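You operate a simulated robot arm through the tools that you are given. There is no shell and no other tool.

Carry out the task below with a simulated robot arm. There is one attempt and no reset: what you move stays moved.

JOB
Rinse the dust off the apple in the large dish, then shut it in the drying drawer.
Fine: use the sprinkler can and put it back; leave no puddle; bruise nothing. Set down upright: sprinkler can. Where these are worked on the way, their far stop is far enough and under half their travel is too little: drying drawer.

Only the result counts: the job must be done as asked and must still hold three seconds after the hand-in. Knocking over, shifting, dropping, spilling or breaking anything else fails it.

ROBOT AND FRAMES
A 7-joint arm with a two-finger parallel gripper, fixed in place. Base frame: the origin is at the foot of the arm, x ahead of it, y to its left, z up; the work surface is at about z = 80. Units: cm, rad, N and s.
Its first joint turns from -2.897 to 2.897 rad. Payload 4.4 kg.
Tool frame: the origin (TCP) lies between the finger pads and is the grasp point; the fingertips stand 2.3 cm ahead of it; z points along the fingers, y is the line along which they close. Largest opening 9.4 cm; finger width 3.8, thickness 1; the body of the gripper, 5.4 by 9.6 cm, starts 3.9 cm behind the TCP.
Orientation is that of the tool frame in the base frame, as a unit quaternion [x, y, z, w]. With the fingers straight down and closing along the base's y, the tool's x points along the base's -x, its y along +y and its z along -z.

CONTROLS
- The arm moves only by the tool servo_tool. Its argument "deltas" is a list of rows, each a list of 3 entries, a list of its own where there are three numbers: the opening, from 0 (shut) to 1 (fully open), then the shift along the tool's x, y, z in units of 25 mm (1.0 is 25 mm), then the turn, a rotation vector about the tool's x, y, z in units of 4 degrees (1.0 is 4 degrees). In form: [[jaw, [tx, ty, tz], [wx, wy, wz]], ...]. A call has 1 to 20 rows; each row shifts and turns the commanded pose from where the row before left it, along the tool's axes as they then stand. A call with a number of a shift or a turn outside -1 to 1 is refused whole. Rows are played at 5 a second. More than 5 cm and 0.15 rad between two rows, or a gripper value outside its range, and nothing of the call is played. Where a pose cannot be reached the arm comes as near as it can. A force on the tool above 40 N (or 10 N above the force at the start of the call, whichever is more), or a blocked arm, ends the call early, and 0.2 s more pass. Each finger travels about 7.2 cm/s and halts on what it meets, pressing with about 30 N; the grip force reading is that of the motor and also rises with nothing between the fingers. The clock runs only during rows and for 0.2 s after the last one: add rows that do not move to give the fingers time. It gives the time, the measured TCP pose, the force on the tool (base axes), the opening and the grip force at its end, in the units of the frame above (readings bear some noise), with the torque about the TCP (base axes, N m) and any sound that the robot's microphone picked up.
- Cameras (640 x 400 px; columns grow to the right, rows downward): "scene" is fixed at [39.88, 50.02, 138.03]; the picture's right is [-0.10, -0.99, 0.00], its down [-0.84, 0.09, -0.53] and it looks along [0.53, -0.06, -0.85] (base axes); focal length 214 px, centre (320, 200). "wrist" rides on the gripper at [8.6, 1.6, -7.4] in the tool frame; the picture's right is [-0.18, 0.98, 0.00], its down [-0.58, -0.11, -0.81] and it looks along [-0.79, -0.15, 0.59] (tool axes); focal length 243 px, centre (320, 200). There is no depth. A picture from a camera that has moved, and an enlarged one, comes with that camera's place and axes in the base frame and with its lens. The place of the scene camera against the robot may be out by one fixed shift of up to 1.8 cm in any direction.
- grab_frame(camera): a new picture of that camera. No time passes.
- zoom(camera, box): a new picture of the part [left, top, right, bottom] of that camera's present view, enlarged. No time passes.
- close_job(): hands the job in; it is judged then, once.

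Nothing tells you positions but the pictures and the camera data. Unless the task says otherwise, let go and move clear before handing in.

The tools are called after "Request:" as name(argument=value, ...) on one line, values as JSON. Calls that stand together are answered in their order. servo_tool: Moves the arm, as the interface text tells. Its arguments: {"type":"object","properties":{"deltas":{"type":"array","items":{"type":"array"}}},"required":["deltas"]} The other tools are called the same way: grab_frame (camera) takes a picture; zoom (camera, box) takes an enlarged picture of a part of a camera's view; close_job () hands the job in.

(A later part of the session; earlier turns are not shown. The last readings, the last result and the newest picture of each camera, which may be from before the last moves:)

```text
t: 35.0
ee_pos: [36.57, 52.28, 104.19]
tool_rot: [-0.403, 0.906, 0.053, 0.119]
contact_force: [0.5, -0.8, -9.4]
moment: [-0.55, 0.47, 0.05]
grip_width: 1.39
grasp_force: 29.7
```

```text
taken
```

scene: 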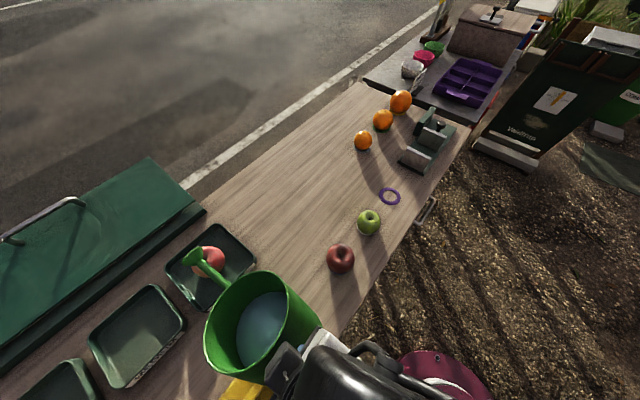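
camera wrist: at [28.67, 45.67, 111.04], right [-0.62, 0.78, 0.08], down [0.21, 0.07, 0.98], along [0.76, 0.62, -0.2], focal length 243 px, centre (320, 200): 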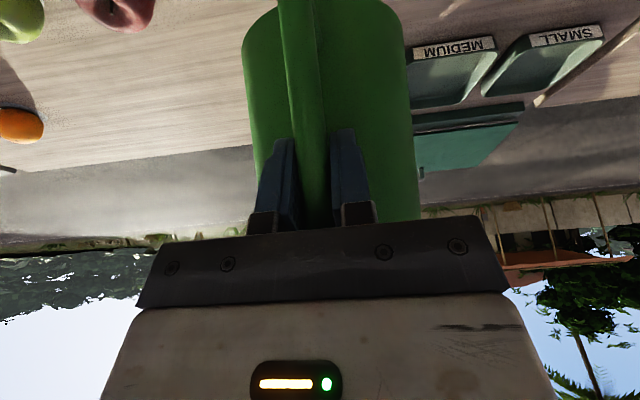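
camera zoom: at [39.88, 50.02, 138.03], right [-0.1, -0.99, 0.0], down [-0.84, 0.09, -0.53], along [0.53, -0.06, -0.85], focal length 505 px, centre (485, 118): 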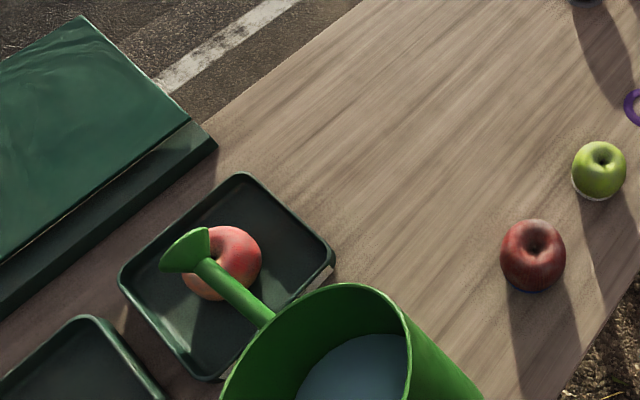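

The rose is right over the apple and nothing is flowing yet. I'll tilt on about the rose tip in small steps and watch for flow.

Request:
servo_tool(deltas=[[0, [-0.244, 0, -0.369], [0, 0.5, 0]], [0, [-0.231, 0, -0.378], [0, 0.5, 0]], [0, [-0.235, 0, -0.372], [0, 0.5, 0]], [0, [-0.222, 0, -0.38], [0, 0.5, 0]], [0, [0, 0, 0], [0, 0, 0]]])

Request:
zoom(camera="scene", box=[130, 200, 330, 340])

```text
t: 36.2
ee_pos: [37.59, 53.44, 108.24]
tool_rot: [-0.406, 0.912, 0.025, 0.056]
contact_force: [0.2, -0.2, -7.9]
moment: [-0.46, 0.4, -0.01]
grip_width: 1.41
grasp_force: 29.9
```

```text
2.86 times, centred on (230, 270) of scene
camera zoom: at [39.88, 50.02, 138.03], right [-0.1, -0.99, 0.0], down [-0.84, 0.09, -0.53], along [0.53, -0.06, -0.85], focal length 613 px, centre (577, 0)
```

zoom: 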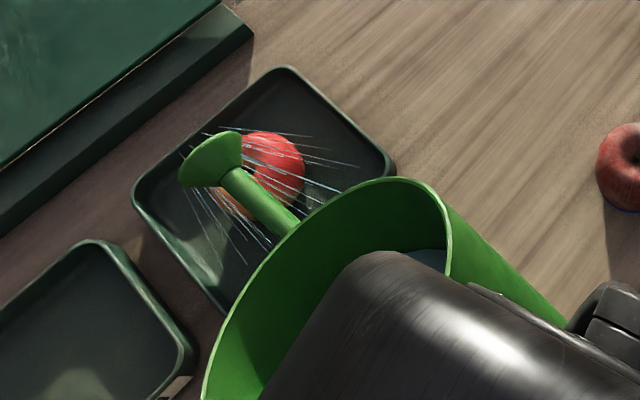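

Water is spraying onto the apple and staying inside the dish. I'll hold briefly and check the rinse.

Request:
servo_tool(deltas=[[0, [0, 0, 0], [0, 0, 0]], [0, [0, 0, 0], [0, 0, 0]]])

Request:
zoom(camera="scene", box=[140, 210, 280, 320])

```text
t: 36.8
ee_pos: [37.6, 53.4, 108.29]
tool_rot: [-0.407, 0.911, 0.025, 0.056]
contact_force: [0.3, -1.0, -8.5]
moment: [-0.44, 0.39, -0.02]
grip_width: 1.37
grasp_force: 30.1
```

```text
3.64 times, centred on (210, 265) of scene
camera zoom: at [39.88, 50.02, 138.03], right [-0.1, -0.99, 0.0], down [-0.84, 0.09, -0.53], along [0.53, -0.06, -0.85], focal length 780 px, centre (720, -36)
```

zoom: 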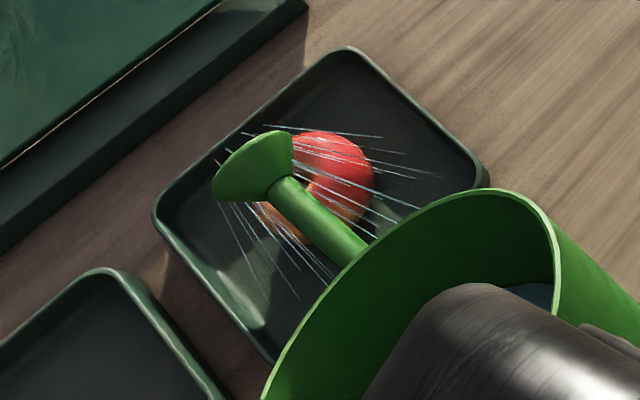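

Request:
servo_tool(deltas=[[0, [0, 0, 0], [0, 0, 0]], [0, [0, 0, 0], [0, 0, 0]], [0, [0, 0, 0], [0, 0, 0]]])

Request:
zoom(camera="scene", box=[140, 210, 280, 320])

```text
t: 37.6
ee_pos: [37.44, 53.48, 108.24]
tool_rot: [-0.406, 0.912, 0.025, 0.056]
contact_force: [0.2, -0.5, -7.4]
moment: [-0.4, 0.37, 0.0]
grip_width: 1.4
grasp_force: 30.2
```

```text
3.64 times, centred on (210, 265) of scene
camera zoom: at [39.88, 50.02, 138.03], right [-0.1, -0.99, 0.0], down [-0.84, 0.09, -0.53], along [0.53, -0.06, -0.85], focal length 780 px, centre (720, -36)
```

zoom: 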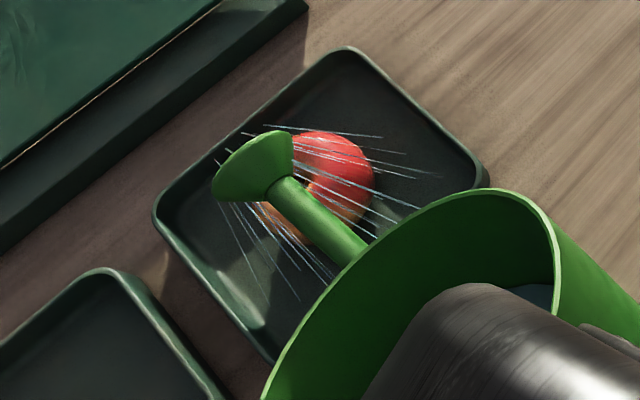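

The apple now looks vivid and clean. I'll tilt back to stop the flow and inspect it.

Request:
servo_tool(deltas=[[0, [0.209, 0, 0.387], [0, -0.5, 0]], [0, [0.222, 0, 0.38], [0, -0.5, 0]], [0, [0.218, 0, 0.386], [0, -0.5, 0]], [0, [0.231, 0, 0.378], [0, -0.5, 0]], [0, [0, 0, 0], [0, 0, 0]]])

Request:
zoom(camera="scene", box=[140, 210, 280, 320])

```text
t: 38.8
ee_pos: [36.55, 52.33, 104.11]
tool_rot: [-0.403, 0.906, 0.054, 0.119]
contact_force: [-0.4, 0.2, -7.7]
moment: [-0.49, 0.43, -0.01]
grip_width: 1.39
grasp_force: 29.9
```

```text
3.64 times, centred on (210, 265) of scene
camera zoom: at [39.88, 50.02, 138.03], right [-0.1, -0.99, 0.0], down [-0.84, 0.09, -0.53], along [0.53, -0.06, -0.85], focal length 780 px, centre (720, -36)
```

zoom: 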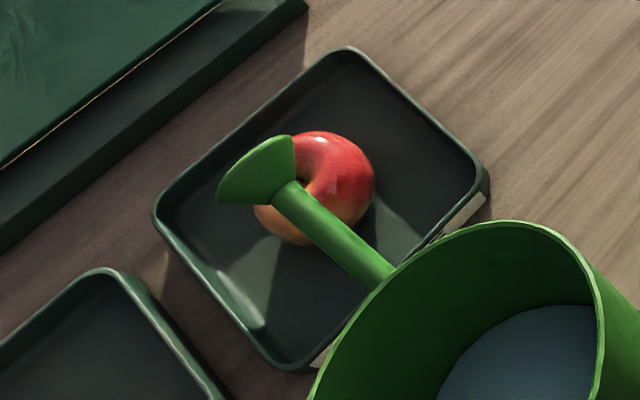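

Request:
servo_tool(deltas=[[0, [-0.133, 0, -0.279], [0, -0.5, 0]], [0, [-0.142, 0, -0.274], [0, -0.5, 0]], [0, [-0.152, 0, -0.269], [0, -0.5, 0]], [0, [-0.161, 0, -0.264], [0, -0.5, 0]], [0, [-0.17, 0, -0.258], [0, -0.5, 0]], [0, [0, 0, 0], [0, 0, 0]]])

Request:
zoom(camera="scene", box=[140, 210, 280, 320])

Request:
grab_frame(camera="scene")

```text
t: 40.2
ee_pos: [37.0, 52.85, 107.89]
tool_rot: [-0.397, 0.892, 0.088, 0.198]
contact_force: [0.6, -0.5, -7.8]
moment: [-0.52, 0.51, 0.0]
grip_width: 1.41
grasp_force: 30.0
```

```text
3.64 times, centred on (210, 265) of scene
camera zoom: at [39.88, 50.02, 138.03], right [-0.1, -0.99, 0.0], down [-0.84, 0.09, -0.53], along [0.53, -0.06, -0.85], focal length 780 px, centre (720, -36)
```

zoom: 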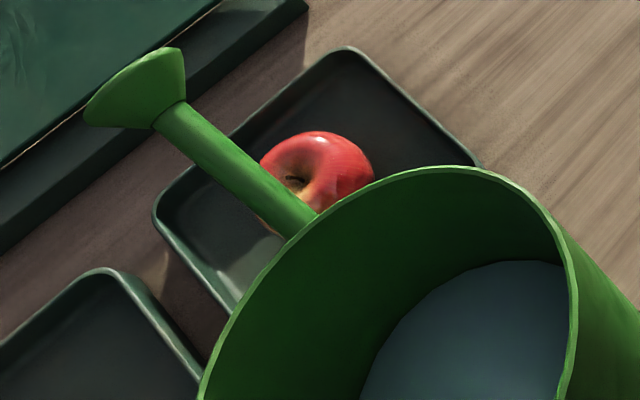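

```text
taken
```

scene: 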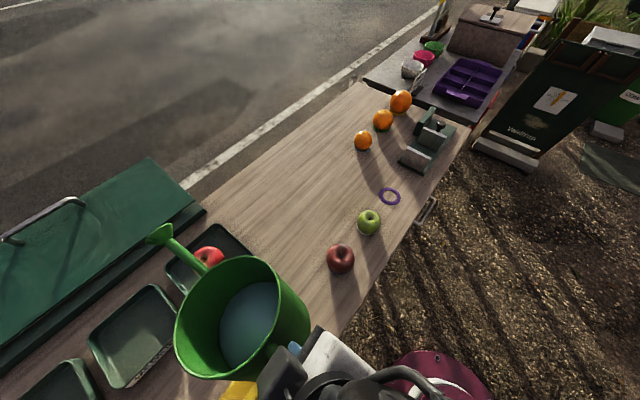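

The apple looks glossy and clean from here. I'll move the can halfway back so I can see the whole apple and decide whether one rinse was enough.

Request:
servo_tool(deltas=[[0, [-0.04, -0.119, 0.019], [0, 0, 0]], [0, [-0.081, -0.238, 0.038], [0, 0, 0]], [0, [-0.121, -0.357, 0.057], [0, 0, 0]], [0, [-0.1615, -0.476, 0.0763], [0, 0, 0]], [0, [-0.1615, -0.476, 0.0763], [0, 0, 0]], [0, [-0.1615, -0.476, 0.0763], [0, 0, 0]], [0, [-0.1615, -0.476, 0.0763], [0, 0, 0]], [0, [-0.1615, -0.476, 0.0763], [0, 0, 0]], [0, [-0.1615, -0.476, 0.0763], [0, 0, 0]], [0, [-0.1615, -0.476, 0.0763], [0, 0, 0]], [0, [-0.1615, -0.476, 0.0763], [0, 0, 0]], [0, [-0.1615, -0.476, 0.0763], [0, 0, 0]], [0, [-0.1615, -0.476, 0.0763], [0, 0, 0]], [0, [-0.1615, -0.476, 0.0763], [0, 0, 0]], [0, [-0.1615, -0.476, 0.0763], [0, 0, 0]], [0, [-0.121, -0.357, 0.057], [0, 0, 0]], [0, [-0.081, -0.238, 0.038], [0, 0, 0]], [0, [-0.04, -0.119, 0.019], [0, 0, 0]], [0, [0, 0, 0], [0, 0, 0]]])

Request:
zoom(camera="scene", box=[150, 215, 270, 315])

Request:
grab_frame(camera="wrist")

Request:
zoom(camera="wrist", box=[390, 0, 560, 120])

```text
t: 44.2
ee_pos: [54.68, 45.9, 107.92]
tool_rot: [-0.396, 0.892, 0.087, 0.198]
contact_force: [-0.2, -1.0, -7.3]
moment: [-0.54, 0.46, -0.05]
grip_width: 1.41
grasp_force: 30.1
```

```text
4.00 times, centred on (210, 265) of scene
camera zoom: at [39.88, 50.02, 138.03], right [-0.1, -0.99, 0.0], down [-0.84, 0.09, -0.53], along [0.53, -0.06, -0.85], focal length 858 px, centre (760, -60)
```

zoom: 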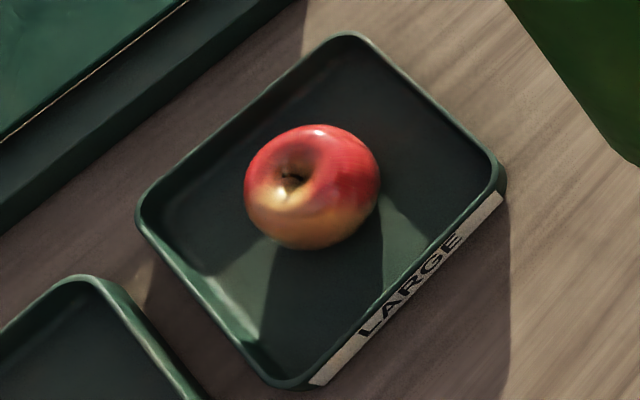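

```text
taken
camera wrist: at [46.3, 38.78, 110.99], right [-0.62, 0.78, 0.08], down [0.21, 0.07, 0.98], along [0.76, 0.62, -0.2], focal length 243 px, centre (320, 200)
```

wrist: 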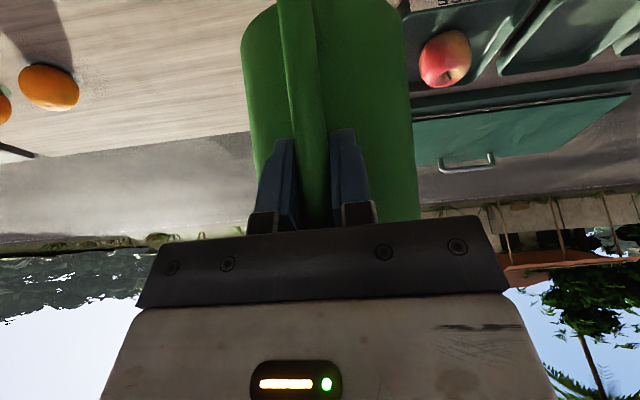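

```text
3.33 times, centred on (475, 60) of wrist
camera zoom: at [46.3, 38.78, 110.99], right [-0.62, 0.78, 0.08], down [0.21, 0.07, 0.98], along [0.76, 0.62, -0.2], focal length 809 px, centre (-197, 667)
```

zoom: 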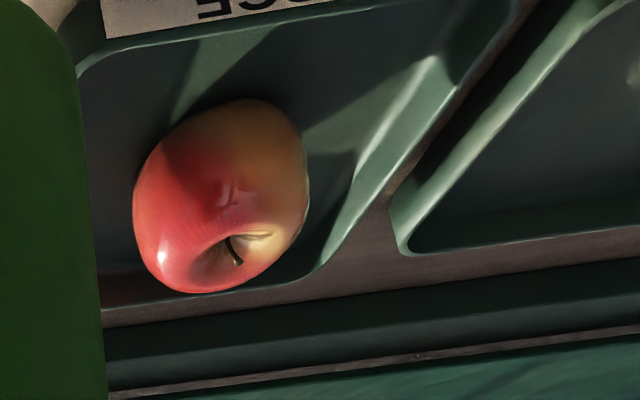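

The apple is clean and glossy all over, with no water outside the dish. I'll carry the can back the way it came.

Request:
servo_tool(deltas=[[0, [-0.045, -0.122, 0.0214], [0, 0, 0]], [0, [-0.091, -0.243, 0.043], [0, 0, 0]], [0, [-0.136, -0.365, 0.064], [0, 0, 0]], [0, [-0.182, -0.487, 0.0857], [0, 0, 0]], [0, [-0.182, -0.487, 0.0857], [0, 0, 0]], [0, [-0.182, -0.487, 0.0857], [0, 0, 0]], [0, [-0.182, -0.487, 0.0857], [0, 0, 0]], [0, [-0.182, -0.487, 0.0857], [0, 0, 0]], [0, [-0.182, -0.487, 0.0857], [0, 0, 0]], [0, [-0.182, -0.487, 0.0857], [0, 0, 0]], [0, [-0.182, -0.487, 0.0857], [0, 0, 0]], [0, [-0.182, -0.487, 0.0857], [0, 0, 0]], [0, [-0.182, -0.487, 0.0857], [0, 0, 0]], [0, [-0.182, -0.487, 0.0857], [0, 0, 0]], [0, [-0.182, -0.487, 0.0857], [0, 0, 0]], [0, [-0.136, -0.365, 0.064], [0, 0, 0]], [0, [-0.091, -0.243, 0.043], [0, 0, 0]], [0, [-0.045, -0.122, 0.0214], [0, 0, 0]], [0, [0, 0, 0], [0, 0, 0]]])

Request:
grab_frame(camera="scene")

```text
t: 48.2
ee_pos: [73.33, 39.14, 107.83]
tool_rot: [-0.397, 0.892, 0.088, 0.197]
contact_force: [-0.9, -0.1, -7.2]
moment: [-0.54, 0.49, 0.01]
grip_width: 1.38
grasp_force: 30.0
```

```text
taken
```

scene: 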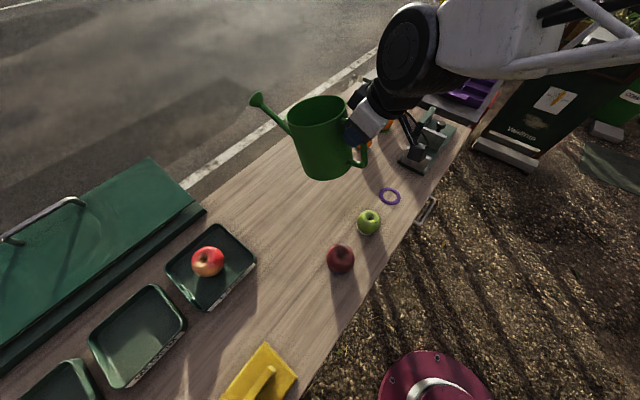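

The can is back over its spot, still hanging about 14° spout-down. I'll lower it so the outer base edge touches first on the original footprint, then level it by moving down and inward.

Request:
servo_tool(deltas=[[0, [0.022, 0, 0.128], [0, 0, 0]], [0, [0.044, 0, 0.257], [0, 0, 0]], [0, [0.066, 0, 0.385], [0, 0, 0]], [0, [0.0876, 0, 0.513], [0, 0, 0]], [0, [0.0876, 0, 0.513], [0, 0, 0]], [0, [0.0876, 0, 0.513], [0, 0, 0]], [0, [0.0876, 0, 0.513], [0, 0, 0]], [0, [0.0876, 0, 0.513], [0, 0, 0]], [0, [0.0876, 0, 0.513], [0, 0, 0]], [0, [0.066, 0, 0.385], [0, 0, 0]], [0, [0.044, 0, 0.257], [0, 0, 0]], [0, [0.022, 0, 0.128], [0, 0, 0]], [0, [0, 0, 0], [0, 0, 0]]])

Request:
zoom(camera="scene", box=[240, 100, 440, 230])

```text
t: 51.0
ee_pos: [75.33, 41.41, 96.58]
tool_rot: [-0.398, 0.892, 0.089, 0.196]
contact_force: [0.4, 0.7, -7.6]
moment: [-0.57, 0.49, 0.01]
grip_width: 1.39
grasp_force: 29.6
```

```text
3.08 times, centred on (340, 165) of scene
camera zoom: at [39.88, 50.02, 138.03], right [-0.1, -0.99, 0.0], down [-0.84, 0.09, -0.53], along [0.53, -0.06, -0.85], focal length 660 px, centre (258, 308)
```

zoom: 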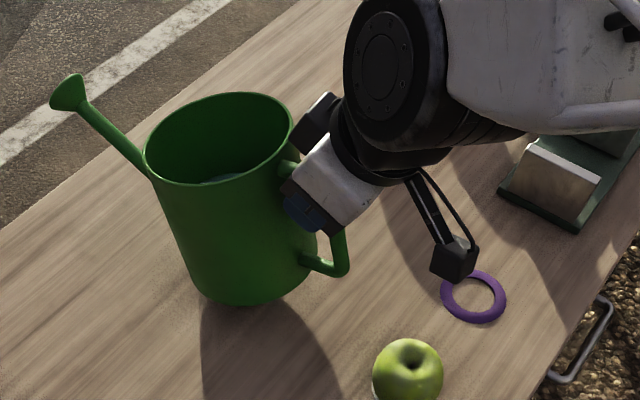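

Request:
servo_tool(deltas=[[0, [0.144, 0, 0.308], [0, 0, 0]], [0, [0.144, 0, 0.308], [0, 0, 0]], [0, [0.135, 0, 0.053], [0, 0, 0]], [0, [0.135, 0, 0.053], [0, 0, 0]], [0, [0.135, 0, 0.053], [0, 0, 0]], [0, [0.135, 0, 0.053], [0, 0, 0]], [0, [0, 0, 0], [0, 0, 0]]])

Request:
zoom(camera="scene", box=[240, 100, 440, 230])

```text
t: 52.6
ee_pos: [74.58, 40.69, 93.79]
tool_rot: [-0.398, 0.892, 0.088, 0.197]
contact_force: [-3.7, -3.8, 9.4]
moment: [0.53, -0.39, 0.05]
grip_width: 1.37
grasp_force: 29.4
```

```text
3.08 times, centred on (340, 165) of scene
camera zoom: at [39.88, 50.02, 138.03], right [-0.1, -0.99, 0.0], down [-0.84, 0.09, -0.53], along [0.53, -0.06, -0.85], focal length 660 px, centre (258, 308)
```

zoom: 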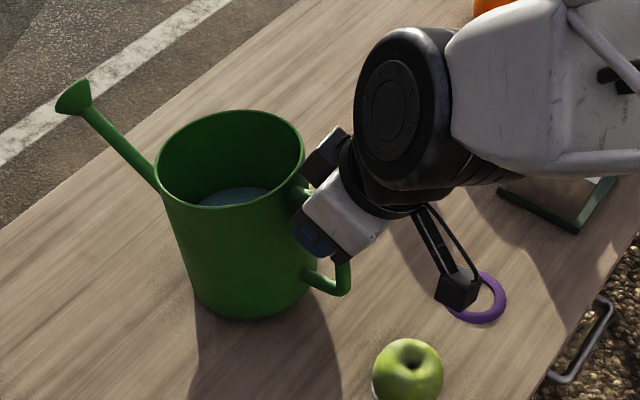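

Request:
servo_tool(deltas=[[0, [0.162, 0, 0.078], [0, 0, 0]], [0, [0.162, 0, 0.078], [0, 0, 0]], [0, [0.162, 0, 0.078], [0, 0, 0]], [0, [0.162, 0, 0.078], [0, 0, 0]], [0, [0, 0, 0], [0, 0, 0]]])

Request:
zoom(camera="scene", box=[240, 100, 440, 230])

```text
t: 53.8
ee_pos: [73.87, 39.85, 92.47]
tool_rot: [-0.397, 0.892, 0.088, 0.197]
contact_force: [-1.6, -2.4, 3.2]
moment: [0.39, -0.33, -0.01]
grip_width: 1.41
grasp_force: 29.4
```

```text
3.08 times, centred on (340, 165) of scene
camera zoom: at [39.88, 50.02, 138.03], right [-0.1, -0.99, 0.0], down [-0.84, 0.09, -0.53], along [0.53, -0.06, -0.85], focal length 660 px, centre (258, 308)
```

zoom: 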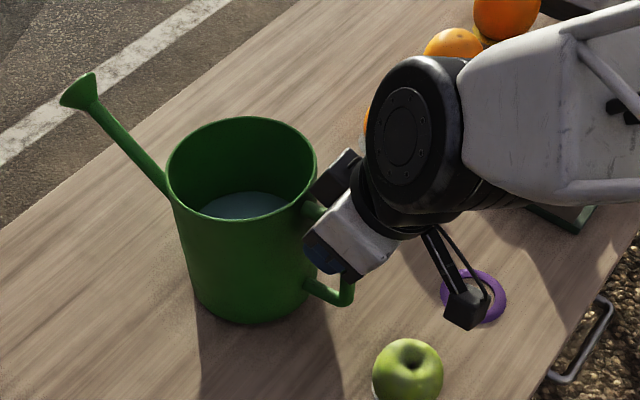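

Request:
servo_tool(deltas=[[0, [0.157, 0, 0.099], [0, 0, 0]], [0, [0.157, 0, 0.099], [0, 0, 0]], [0, [0.157, 0, 0.099], [0, 0, 0]], [0, [0.157, 0, 0.099], [0, 0, 0]], [0, [0, 0, 0], [0, 0, 0]]])

Request:
zoom(camera="scene", box=[240, 100, 440, 230])

```text
t: 55.0
ee_pos: [73.28, 39.04, 90.94]
tool_rot: [-0.398, 0.892, 0.089, 0.197]
contact_force: [-3.8, -2.7, 6.1]
moment: [0.58, -0.52, 0.14]
grip_width: 1.41
grasp_force: 29.9
```

```text
3.08 times, centred on (340, 165) of scene
camera zoom: at [39.88, 50.02, 138.03], right [-0.1, -0.99, 0.0], down [-0.84, 0.09, -0.53], along [0.53, -0.06, -0.85], focal length 660 px, centre (258, 308)
```

zoom: 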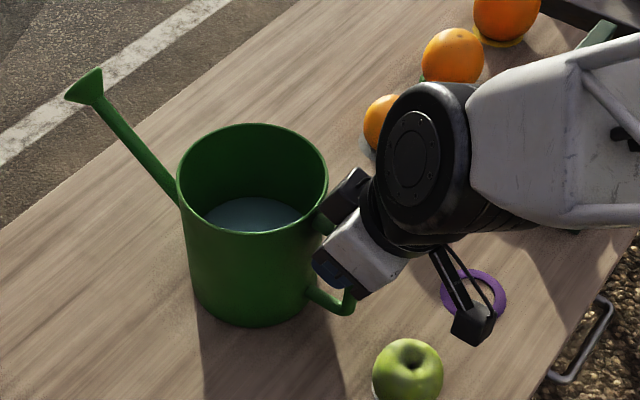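

Request:
servo_tool(deltas=[[0, [0.04, 0, 0.035], [0, 0, 0]], [0, [0.04, 0, 0.035], [0, 0, 0]], [0, [0, 0, 0], [0, 0, 0]]])

Request:
zoom(camera="scene", box=[240, 100, 440, 230])

```text
t: 55.8
ee_pos: [73.24, 38.95, 90.82]
tool_rot: [-0.397, 0.891, 0.089, 0.199]
contact_force: [-4.9, -2.4, 21.3]
moment: [-0.03, 0.05, 0.11]
grip_width: 1.39
grasp_force: 29.9
```

```text
3.08 times, centred on (340, 165) of scene
camera zoom: at [39.88, 50.02, 138.03], right [-0.1, -0.99, 0.0], down [-0.84, 0.09, -0.53], along [0.53, -0.06, -0.85], focal length 660 px, centre (258, 308)
```

zoom: 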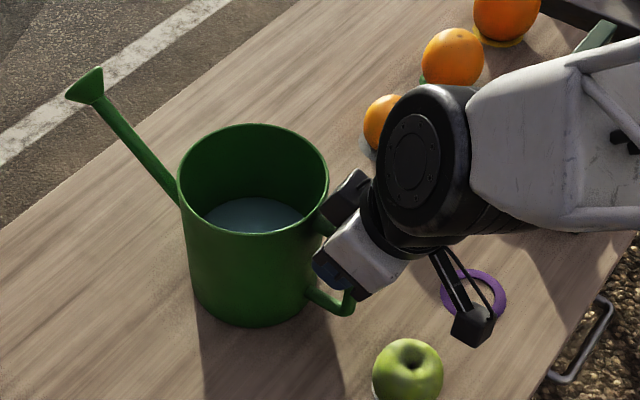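

The base is flat: it carries 21 N with almost no moment. I'll ease the pressure off, open the jaw and back straight out along the tool axis.

Request:
servo_tool(deltas=[[0, [-0.02, 0, -0.04], [0, 0, 0]], [0.1, [0, 0, 0], [0, 0, 0]], [0.2, [0, 0, 0], [0, 0, 0]], [0.4, [0, 0, 0], [0, 0, 0]], [0.7, [0, 0, 0], [0, 0, 0]], [1, [0, 0, 0], [0, 0, 0]], [1, [0, 0, 0], [0, 0, 0]]])

Request:
zoom(camera="scene", box=[240, 100, 440, 230])

Request:
grab_frame(camera="wrist")

```text
t: 57.4
ee_pos: [73.26, 39.05, 90.71]
tool_rot: [-0.396, 0.892, 0.088, 0.198]
contact_force: [-0.2, 0.3, -0.6]
moment: [0.0, 0.0, -0.01]
grip_width: 9.41
grasp_force: 0.1
```

```text
3.08 times, centred on (340, 165) of scene
camera zoom: at [39.88, 50.02, 138.03], right [-0.1, -0.99, 0.0], down [-0.84, 0.09, -0.53], along [0.53, -0.06, -0.85], focal length 660 px, centre (258, 308)
```

zoom: 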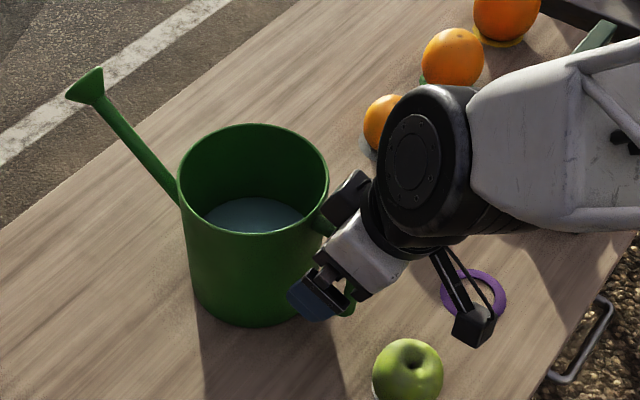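

```text
taken
camera wrist: at [64.84, 31.87, 93.9], right [-0.62, 0.78, 0.08], down [0.21, 0.07, 0.98], along [0.76, 0.62, -0.2], focal length 243 px, centre (320, 200)
```

wrist: 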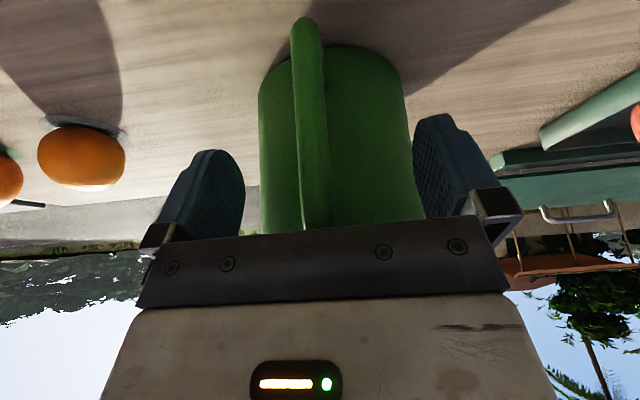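

The can stands upright on its original spot. I'll back out, bring the tool vertical and move over the drawer's pull for a look.

Request:
servo_tool(deltas=[[1, [0, 0, -0.5], [0, 0, 0]], [1, [0, 0, -0.8], [0, 0, 0]], [1, [0, 0, -0.8], [0, 0, 0]], [1, [0, 0, -0.8], [0, 0, 0]], [1, [0, 0, -0.8], [0, 0, 0]], [1, [0, 0, -0.8], [0, 0, 0]], [1, [0, 0, -0.8], [0, 0, 0]], [1, [0, 0, 0], [0, 0.893, 0]], [1, [0, 0, 0], [0, 0.893, 0]], [1, [0, 0, 0], [0, 0.893, 0]], [1, [0, 0, 0], [0, 0.893, 0]], [1, [0, 0, 0], [0, 0.893, 0]], [1, [0, 0, 0], [0, 0.893, 0]], [1, [0, 0, 0], [0, 0.893, 0]], [1, [0, 0, 0], [0, 0, 0.75]]])

Request:
grab_frame(camera="scene")

```text
t: 60.6
ee_pos: [69.35, 34.89, 102.76]
tool_rot: [-0.383, 0.924, 0.0, 0.0]
contact_force: [-0.3, 0.6, 0.1]
moment: [0.0, 0.02, 0.01]
grip_width: 9.41
grasp_force: 0.0
```

```text
taken
```

scene: 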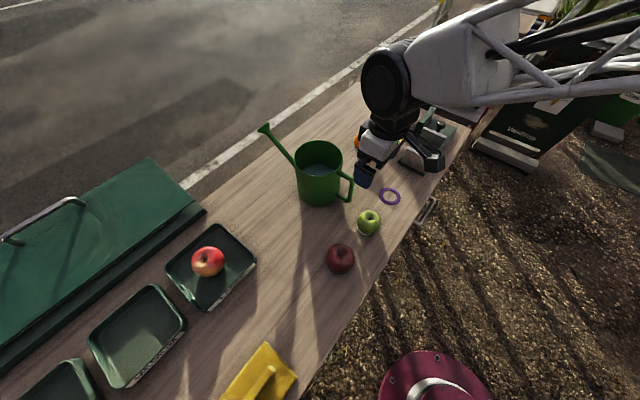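

Request:
servo_tool(deltas=[[1, [0.834, -0.472, 0], [0, 0, 0]], [1, [0.834, -0.472, 0], [0, 0, 0]], [1, [0.834, -0.472, 0], [0, 0, 0]], [1, [0.834, -0.472, 0], [0, 0, 0]], [1, [0.834, -0.472, 0], [0, 0, 0]], [1, [0.834, -0.472, 0], [0, 0, 0]], [1, [0.834, -0.472, 0], [0, 0, 0]], [1, [0.834, -0.472, 0], [0, 0, 0]], [1, [0.834, -0.472, 0], [0, 0, 0]], [1, [0.834, -0.472, 0], [0, 0, 0]], [1, [0.834, -0.472, 0], [0, 0, 0]], [1, [0.834, -0.472, 0], [0, 0, 0]], [1, [0.834, -0.472, 0], [0, 0, 0]], [1, [0.834, -0.472, 0], [0, 0, 0]], [1, [0.834, -0.472, 0], [0, 0, 0]], [1, [0.834, -0.472, 0], [0, 0, 0]], [1, [0.834, -0.472, 0], [0, 0, 0]], [1, [0.834, -0.472, 0], [0, 0, 0]], [1, [0.834, -0.472, 0], [0, 0, 0]], [1, [0.834, -0.472, 0], [0, 0, 0]]])

Request:
grab_frame(camera="wrist")

Request:
grab_frame(camera="scene")

```text
t: 64.8
ee_pos: [56.77, -11.46, 102.96]
tool_rot: [-0.383, 0.924, 0.0, 0.0]
contact_force: [-0.3, -0.6, 0.3]
moment: [0.0, 0.0, 0.01]
grip_width: 9.4
grasp_force: 0.0
```

```text
taken
camera wrist: at [49.7, -16.41, 110.41], right [-0.57, 0.82, 0.0], down [0.49, 0.33, 0.81], along [0.67, 0.46, -0.59], focal length 243 px, centre (320, 200)
```

wrist: 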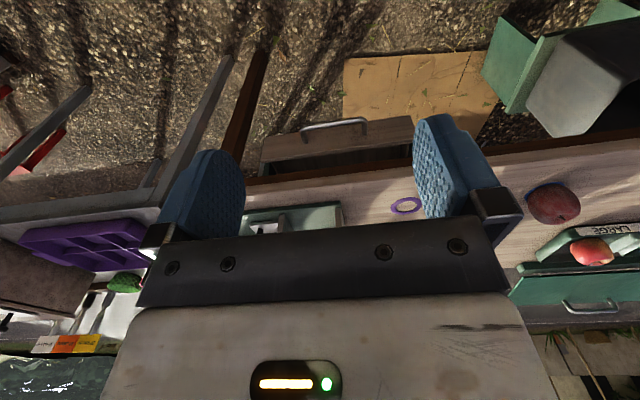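

```text
taken
```

scene: 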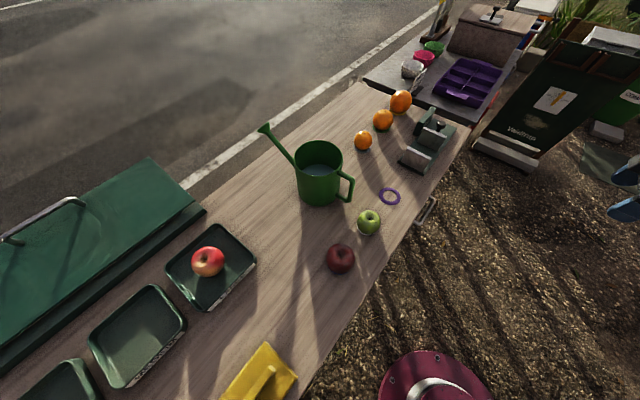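

Request:
zoom(camera="wrist", box=[240, 90, 440, 215])

```text
3.20 times, centred on (340, 152) of wrist
camera zoom: at [49.7, -16.41, 110.41], right [-0.57, 0.82, 0.0], down [0.49, 0.33, 0.81], along [0.67, 0.46, -0.59], focal length 776 px, centre (256, 352)
```

zoom: 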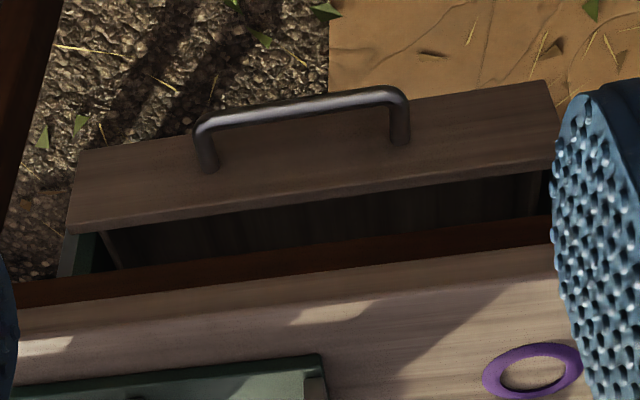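

The drawer front is about 36 cm wide and centred near t≈50. Its horizontal pull bar is at n≈57.5, z≈65, and the bench edge overhangs it. I need the jaw to close across that bar, so I'll roll the tool 90° and then pitch it forward at a safe height.

Request:
servo_tool(deltas=[[1, [0, 0, 0], [0, 0, 1]], [1, [0, 0, 0], [0, 0, 1]], [1, [0, 0, 0], [0, 0, 1]], [1, [0, 0, 0], [0, 0, 1]], [1, [0, 0, 0], [0, 0, 1]], [1, [0, 0, 0], [0, 0, 1]], [1, [0, 0, 0], [0, 0, 1]], [1, [0, 0, 0], [0, 0, 1]], [1, [0, 0, 0], [0, 0, 1]], [1, [0, 0, 0], [0, 0, 1]], [1, [0, 0, 0], [0, 0, 1]], [1, [0, 0, 0], [0, 0, 1]], [1, [0, 0, 0], [0, 0, 1]], [1, [0, 0, 0], [0, 0, 1]], [1, [0, 0, 0], [0, 0, 1]], [1, [0, 0, 0], [0, 0, 1]], [1, [0, 0, 0], [0, 0, 1]], [1, [0, 0, 0], [0, 0, 1]], [1, [0, 0, 0], [0, 0, 1]], [1, [0, 0, 0], [0, 0, 1]]])

Request:
servo_tool(deltas=[[1, [0, 0, 0], [0, 0, 1]], [1, [0, 0, 0], [0, 0, 1]], [1, [0, 0, 0], [0, 0, 0.5]], [1, [0, 0, 0], [-1, 0, 0]], [1, [0, 0, 0], [-1, 0, 0]], [1, [0, 0, 0], [-1, 0, 0]], [1, [0, 0, 0], [-1, 0, 0]], [1, [0, 0, 0], [-1, 0, 0]], [1, [0, 0, 0], [-1, 0, 0]], [1, [0, 0, 0], [-1, 0, 0]], [1, [0, 0, 0], [-1, 0, 0]], [1, [0, 0, 0], [-1, 0, 0]], [1, [0, 0, 0], [-1, 0, 0]], [1, [0, 0, 0], [-1, 0, 0]], [1, [0, 0, 0], [-1, 0, 0]]])

Request:
grab_frame(camera="wrist")

Request:
grab_frame(camera="scene")

```text
t: 69.0
ee_pos: [56.72, -11.28, 102.76]
tool_rot: [0.302, 0.953, 0.0, 0.0]
contact_force: [0.8, -0.7, 0.6]
moment: [0.03, 0.01, 0.0]
grip_width: 9.43
grasp_force: 0.0
```

```text
t: 72.2
ee_pos: [56.75, -11.22, 102.79]
tool_rot: [0.349, 0.844, 0.376, 0.155]
contact_force: [0.4, -0.3, 0.2]
moment: [-0.02, 0.01, 0.03]
grip_width: 9.4
grasp_force: 0.0
```

```text
taken
camera wrist: at [47.59, -8.28, 108.98], right [0.59, 0.33, 0.73], down [-0.06, -0.89, 0.46], along [0.8, -0.32, -0.51], focal length 243 px, centre (320, 200)
```

wrist: 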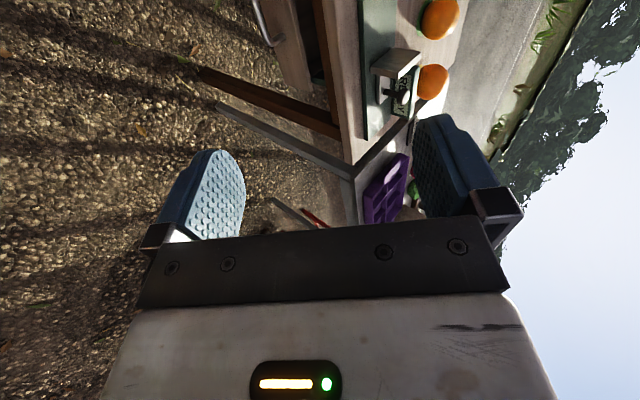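

```text
taken
```

scene: 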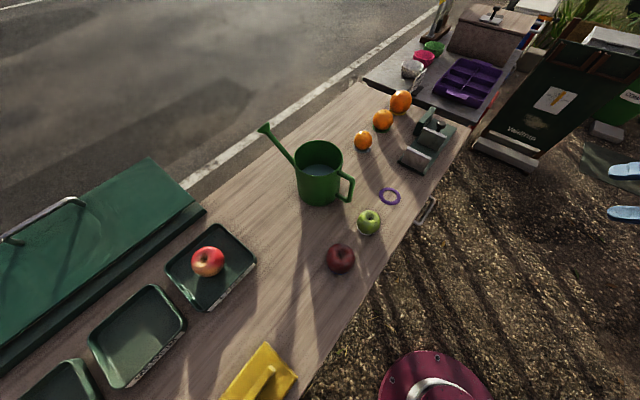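

Request:
servo_tool(deltas=[[1, [0, 0, 0], [-1, 0, 0]], [0.8, [0, 0, 0], [-1, 0, 0]], [0.5, [0, 0, 0], [-1, 0, 0]], [0.45, [-0.045, -0.506, 0.7975], [0, 0, 0]], [0.45, [-0.045, -0.506, 0.7975], [0, 0, 0]], [0.45, [-0.045, -0.506, 0.7975], [0, 0, 0]], [0.45, [-0.045, -0.506, 0.7975], [0, 0, 0]], [0.45, [-0.045, -0.506, 0.7975], [0, 0, 0]], [0.45, [-0.045, -0.506, 0.7975], [0, 0, 0]], [0.45, [-0.045, -0.506, 0.7975], [0, 0, 0]], [0.45, [-0.045, -0.506, 0.7975], [0, 0, 0]], [0.45, [-0.045, -0.506, 0.7975], [0, 0, 0]], [0.45, [-0.045, -0.506, 0.7975], [0, 0, 0]], [0.45, [-0.045, -0.506, 0.7975], [0, 0, 0]], [0.45, [-0.045, -0.506, 0.7975], [0, 0, 0]], [0.45, [-0.045, -0.506, 0.7975], [0, 0, 0]], [0.45, [0, 0, 0], [0, 0, 0]]])

Request:
grab_frame(camera="wrist")

Request:
grab_frame(camera="scene")

```text
t: 75.8
ee_pos: [67.7, -2.1, 75.38]
tool_rot: [0.331, 0.8, 0.462, 0.191]
contact_force: [0.2, -0.7, 0.2]
moment: [0.02, -0.03, -0.01]
grip_width: 4.24
grasp_force: 0.0
```

```text
taken
camera wrist: at [57.78, -0.07, 80.66], right [0.48, 0.22, 0.85], down [-0.12, -0.94, 0.31], along [0.87, -0.25, -0.42], focal length 243 px, centre (320, 200)
```

wrist: 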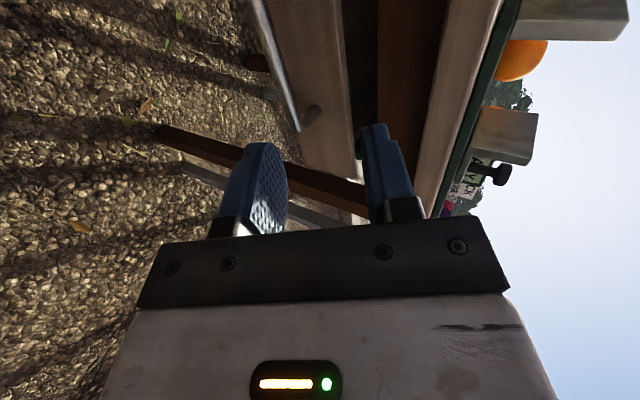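

```text
taken
```

scene: 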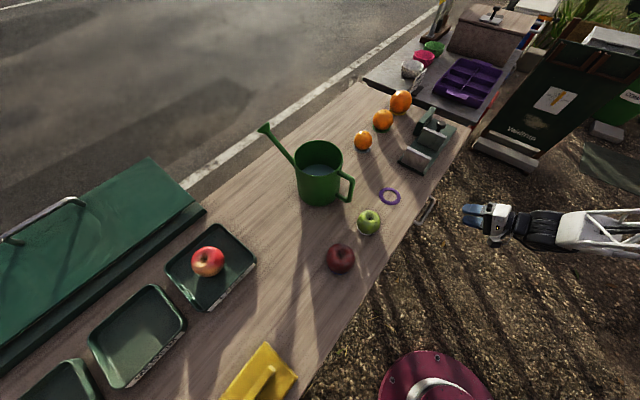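

Request:
servo_tool(deltas=[[0.45, [-0.1, -0.726, 0], [0, 0, 0]], [0.45, [-0.1, -0.726, 0], [0, 0, 0]], [0.45, [0, 0, 0.7], [0, 0, 0]], [0.45, [0, 0, 0.7], [0, 0, 0]], [0.45, [0, 0, 0.7], [0, 0, 0]], [0.45, [0, 0, 0.7], [0, 0, 0]], [0.45, [0, 0, 0.7], [0, 0, 0]], [0.45, [0, 0, 0], [0, 0, 0]]])

Request:
grab_frame(camera="wrist")

Request:
zoom(camera="scene", box=[390, 160, 550, 260])

```text
t: 77.6
ee_pos: [72.14, 1.65, 68.08]
tool_rot: [0.33, 0.801, 0.461, 0.192]
contact_force: [0.0, -0.4, 0.6]
moment: [-0.02, 0.02, 0.0]
grip_width: 4.23
grasp_force: 0.0
```

```text
taken
camera wrist: at [62.21, 3.66, 73.16], right [0.48, 0.22, 0.85], down [-0.12, -0.94, 0.31], along [0.87, -0.25, -0.42], focal length 243 px, centre (320, 200)
```

wrist: 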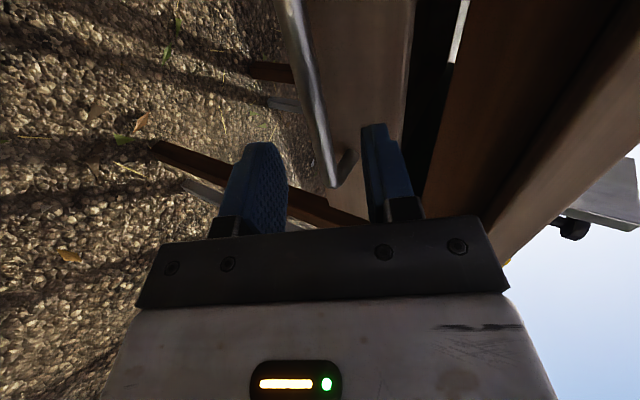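

```text
4.00 times, centred on (470, 210) of scene
camera zoom: at [39.88, 50.02, 138.03], right [-0.1, -0.99, 0.0], down [-0.84, 0.09, -0.53], along [0.53, -0.06, -0.85], focal length 858 px, centre (-280, 160)
```

zoom: 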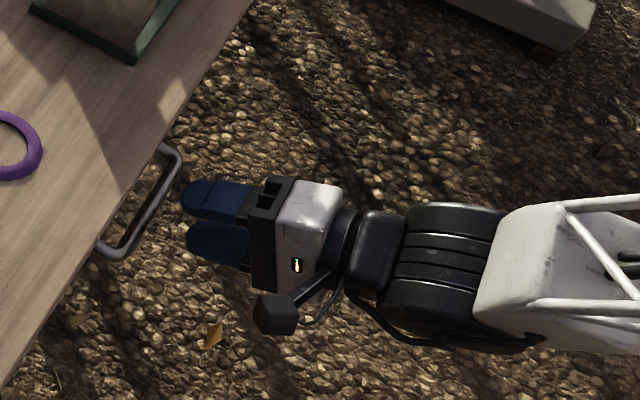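

The bar lies between the finger planes at about n 57.2, z 64.7. I'll advance the last 5 cm and close on it.

Request:
servo_tool(deltas=[[0.45, [0, -0.053, 0.5], [0, 0, 0]], [0.45, [0, -0.053, 0.5], [0, 0, 0]], [0.45, [0, -0.053, 0.5], [0, 0, 0]], [0.45, [0, 0, 0.5], [0, 0, 0]], [0.45, [0, 0, 0], [0, 0, 0]]])

Request:
grab_frame(camera="wrist")

```text
t: 78.8
ee_pos: [75.14, 4.56, 65.19]
tool_rot: [0.331, 0.8, 0.462, 0.191]
contact_force: [1.6, 0.0, -0.6]
moment: [-0.01, -0.01, 0.03]
grip_width: 4.23
grasp_force: 0.1
```

```text
taken
camera wrist: at [65.18, 6.49, 70.31], right [0.48, 0.22, 0.85], down [-0.12, -0.94, 0.31], along [0.87, -0.25, -0.42], focal length 243 px, centre (320, 200)
```

wrist: 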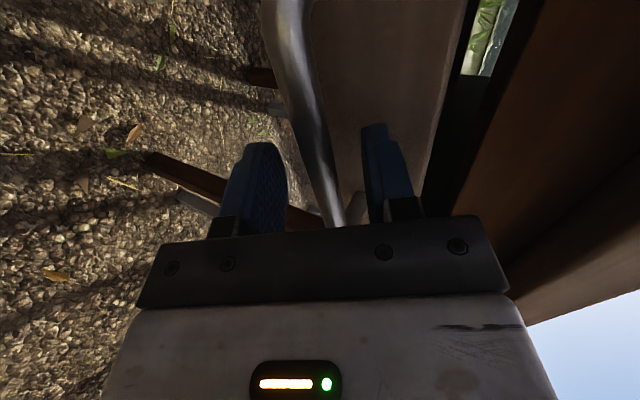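

Request:
servo_tool(deltas=[[0.3, [0, 0, 0], [0, 0, 0]], [0.15, [0, 0, 0], [0, 0, 0]], [0, [0, 0, 0], [0, 0, 0]], [0, [0, 0, 0], [0, 0, 0]], [0, [0, 0, 0], [0, 0, 0]]])

Request:
grab_frame(camera="wrist")

```text
t: 80.0
ee_pos: [75.22, 4.34, 65.31]
tool_rot: [0.331, 0.8, 0.462, 0.193]
contact_force: [-1.5, 1.4, 22.7]
moment: [-0.48, -0.59, 1.38]
grip_width: 1.38
grasp_force: 45.2
```

```text
taken
camera wrist: at [65.23, 6.48, 70.41], right [0.48, 0.22, 0.85], down [-0.12, -0.94, 0.31], along [0.87, -0.25, -0.42], focal length 243 px, centre (320, 200)
```

wrist: 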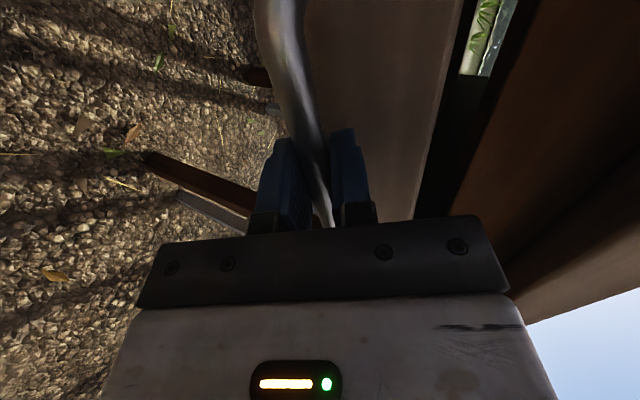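

Request:
servo_tool(deltas=[[0, [0, 0.08, 0], [0, 0, 0]], [0, [0, 0, 0], [0, 0, 0]], [0, [0, -0.1, -0.173], [0, 0, 0]], [0, [0, -0.2, -0.346], [0, 0, 0]], [0, [0, -0.2, -0.346], [0, 0, 0]], [0, [0, 0, 0], [0, 0, 0]]])

Request:
grab_frame(camera="scene")

```text
t: 81.2
ee_pos: [73.38, 2.74, 65.31]
tool_rot: [0.331, 0.801, 0.462, 0.191]
contact_force: [2.8, -3.7, -8.5]
moment: [-1.26, -1.18, 0.7]
grip_width: 1.39
grasp_force: 45.3
stopped in row 6: the force on the tool passed its limit at 41 N (the readings are from after the stop); the commanded pose is now the measured one
```

```text
taken
```

scene: 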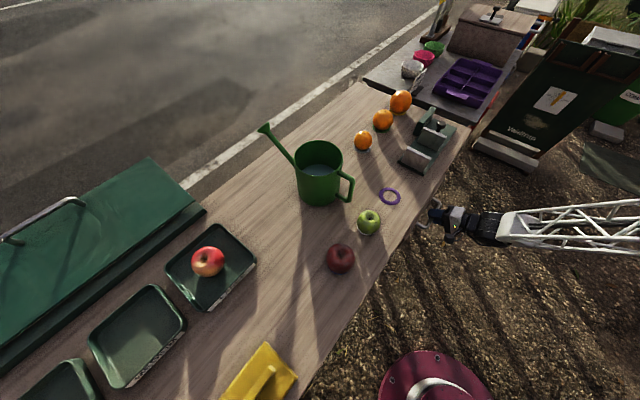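

Request:
grab_frame(camera="wrist")

Request:
zoom(camera="scene", box=[360, 160, 520, 260])

Request:
servo_tool(deltas=[[0, [0, 0, 0], [0, 0, 0]]])

```text
taken
camera wrist: at [63.48, 4.87, 70.45], right [0.48, 0.22, 0.85], down [-0.12, -0.94, 0.31], along [0.87, -0.25, -0.42], focal length 243 px, centre (320, 200)
```

wrist: 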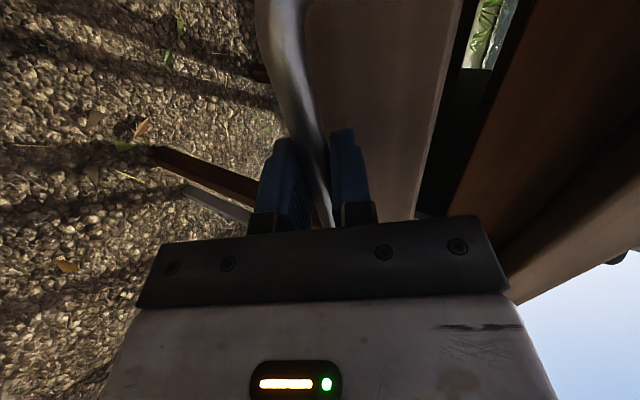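

```text
4.00 times, centred on (440, 210) of scene
camera zoom: at [39.88, 50.02, 138.03], right [-0.1, -0.99, 0.0], down [-0.84, 0.09, -0.53], along [0.53, -0.06, -0.85], focal length 858 px, centre (-160, 160)
```

zoom: 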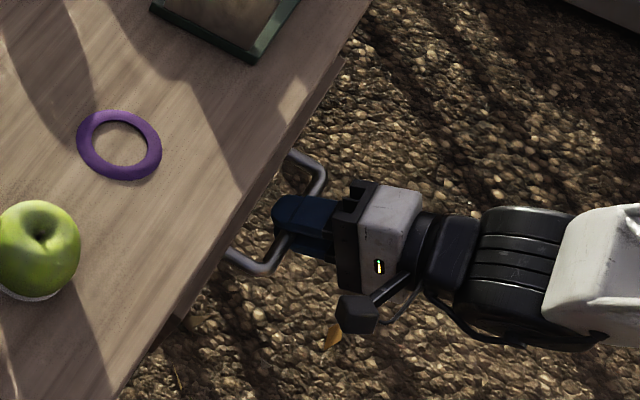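

```text
t: 81.6
ee_pos: [73.31, 2.81, 65.29]
tool_rot: [0.333, 0.8, 0.461, 0.191]
contact_force: [5.2, -5.8, -9.9]
moment: [-1.08, -0.99, 0.97]
grip_width: 1.39
grasp_force: 44.7
```

The drawer slides (the handle has come out 2.4 cm), but the grip carries some side load. I'll ease that load a little and pull more slowly.

Request:
servo_tool(deltas=[[0.02, [0, -0.04, 0], [0, 0, 0]], [0.02, [0, 0, 0], [0, 0, 0]], [0.02, [0, -0.05, -0.087], [0, 0, 0]], [0.02, [0, -0.1, -0.173], [0, 0, 0]], [0.02, [0, -0.1, -0.173], [0, 0, 0]], [0.02, [0, -0.1, -0.173], [0, 0, 0]]])

```text
t: 83.0
ee_pos: [72.34, 1.64, 65.32]
tool_rot: [0.332, 0.8, 0.462, 0.192]
contact_force: [-5.8, 5.8, 5.4]
moment: [-1.22, -1.26, 0.28]
grip_width: 1.39
grasp_force: 45.3
stopped in row 6: the force on the tool passed its limit at 42 N (the readings are from after the stop); the commanded pose is now the measured one
```

Request:
servo_tool(deltas=[[0.0, [0, -0.04, -0.07], [0, 0, 0]], [0.0, [0, -0.04, -0.07], [0, 0, 0]]])

Request:
servo_tool(deltas=[[0.0, [0, -0.04, -0.07], [0, 0, 0]], [0.0, [0, -0.04, -0.07], [0, 0, 0]]])

Request:
grab_frame(camera="wrist")

```text
t: 83.6
ee_pos: [71.96, 1.37, 65.25]
tool_rot: [0.332, 0.8, 0.462, 0.192]
contact_force: [-2.5, 1.7, -3.2]
moment: [-0.93, -0.88, 1.34]
grip_width: 1.38
grasp_force: 45.4
```

```text
t: 84.2
ee_pos: [71.62, 1.01, 65.29]
tool_rot: [0.331, 0.8, 0.462, 0.192]
contact_force: [-0.5, 2.4, -6.3]
moment: [-1.21, -1.23, 0.43]
grip_width: 1.39
grasp_force: 45.2
```

```text
taken
camera wrist: at [61.77, 3.15, 70.44], right [0.48, 0.22, 0.85], down [-0.12, -0.94, 0.31], along [0.87, -0.25, -0.42], focal length 243 px, centre (320, 200)
```

wrist: 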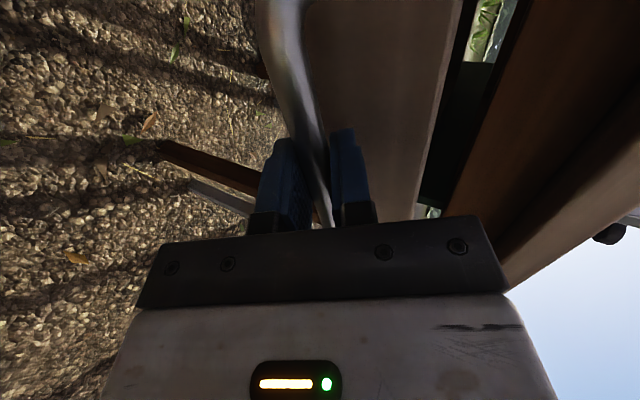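

The drawer moves freely when pulled slowly; the load comes from a slight roll mismatch between jaw and bar. I'll correct that roll a little and check the readings.

Request:
servo_tool(deltas=[[0.0, [0, 0, 0], [0, -0.125, -0.216]], [0.0, [0, 0, 0], [0, -0.125, -0.216]], [0.0, [0, 0, 0], [0, 0, 0]], [0.0, [0, 0, 0], [0, 0, 0]]])

```text
t: 85.2
ee_pos: [71.7, 1.01, 65.35]
tool_rot: [0.324, 0.803, 0.456, 0.205]
contact_force: [-2.4, 3.7, -0.3]
moment: [1.16, 1.13, -0.54]
grip_width: 1.46
grasp_force: 45.2
```

Request:
servo_tool(deltas=[[0.0, [0, 0, 0], [0, 0.06, 0.104]], [0.0, [0, 0, 0], [0, 0.06, 0.104]], [0.0, [0, 0, 0], [0, 0, 0]], [0.0, [0, 0, 0], [0, 0, 0]]])

Request:
servo_tool(deltas=[[0.0, [0, -0.04, -0.07], [0, 0, 0]], [0.0, [0, -0.06, -0.104], [0, 0, 0]], [0.0, [0, -0.06, -0.104], [0, 0, 0]], [0.0, [0, -0.06, -0.104], [0, 0, 0]], [0.0, [0, -0.06, -0.104], [0, 0, 0]], [0.0, [0, -0.06, -0.104], [0, 0, 0]], [0.0, [0, -0.06, -0.104], [0, 0, 0]], [0.0, [0, -0.06, -0.104], [0, 0, 0]]])

```text
t: 86.2
ee_pos: [71.64, 1.06, 65.31]
tool_rot: [0.328, 0.801, 0.46, 0.198]
contact_force: [-12.1, 10.5, 5.2]
moment: [0.95, 0.96, -1.08]
grip_width: 1.42
grasp_force: 44.9
```

```text
t: 88.0
ee_pos: [70.19, -0.61, 65.32]
tool_rot: [0.327, 0.801, 0.46, 0.198]
contact_force: [-14.5, 15.0, 14.7]
moment: [1.49, 1.35, 0.04]
grip_width: 1.41
grasp_force: 45.1
```

Request:
servo_tool(deltas=[[0.0, [0.06, 0.03, 0], [0, -0.03, -0.05]], [0.0, [0, -0.06, -0.104], [0, 0, 0]], [0.0, [0, -0.07, -0.121], [0, 0, 0]], [0.0, [0, -0.07, -0.121], [0, 0, 0]], [0.0, [0, -0.07, -0.121], [0, 0, 0]], [0.0, [0, -0.07, -0.121], [0, 0, 0]], [0.0, [0, -0.07, -0.121], [0, 0, 0]], [0.0, [0, -0.07, -0.121], [0, 0, 0]], [0.0, [0, -0.07, -0.121], [0, 0, 0]], [0.0, [0, -0.07, -0.121], [0, 0, 0]]])

Request:
grab_frame(camera="scene")

```text
t: 88.7
ee_pos: [70.02, -0.8, 65.38]
tool_rot: [0.329, 0.801, 0.458, 0.201]
contact_force: [5.1, -5.4, -3.7]
moment: [1.19, 1.19, -0.82]
grip_width: 1.41
grasp_force: 44.8
stopped in row 3: the force on the tool passed its limit at 40 N (the readings are from after the stop); the commanded pose is now the measured one
```

```text
taken
```

scene: 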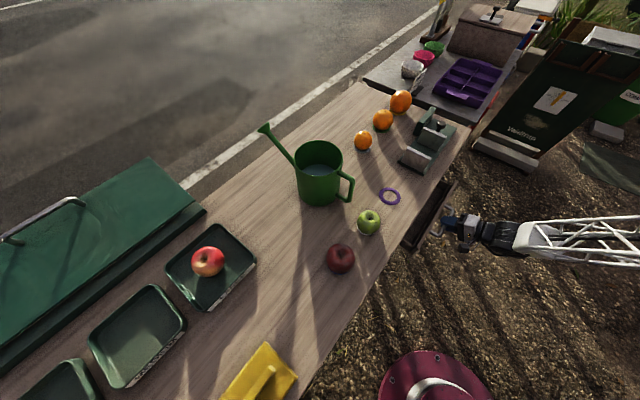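

Request:
servo_tool(deltas=[[0.14, [0, 0, 0], [0, 0.06, 0.104]], [0.14, [0, 0, 0], [0, 0, 0]], [0.14, [0, 0, 0], [0, 0, 0]], [0.14, [0, 0, 0], [0, 0, 0]]])

```text
t: 89.7
ee_pos: [69.91, -0.76, 65.24]
tool_rot: [0.329, 0.801, 0.459, 0.198]
contact_force: [-1.5, 0.8, -0.2]
moment: [0.2, 0.19, -0.04]
grip_width: 1.44
grasp_force: 7.0
```

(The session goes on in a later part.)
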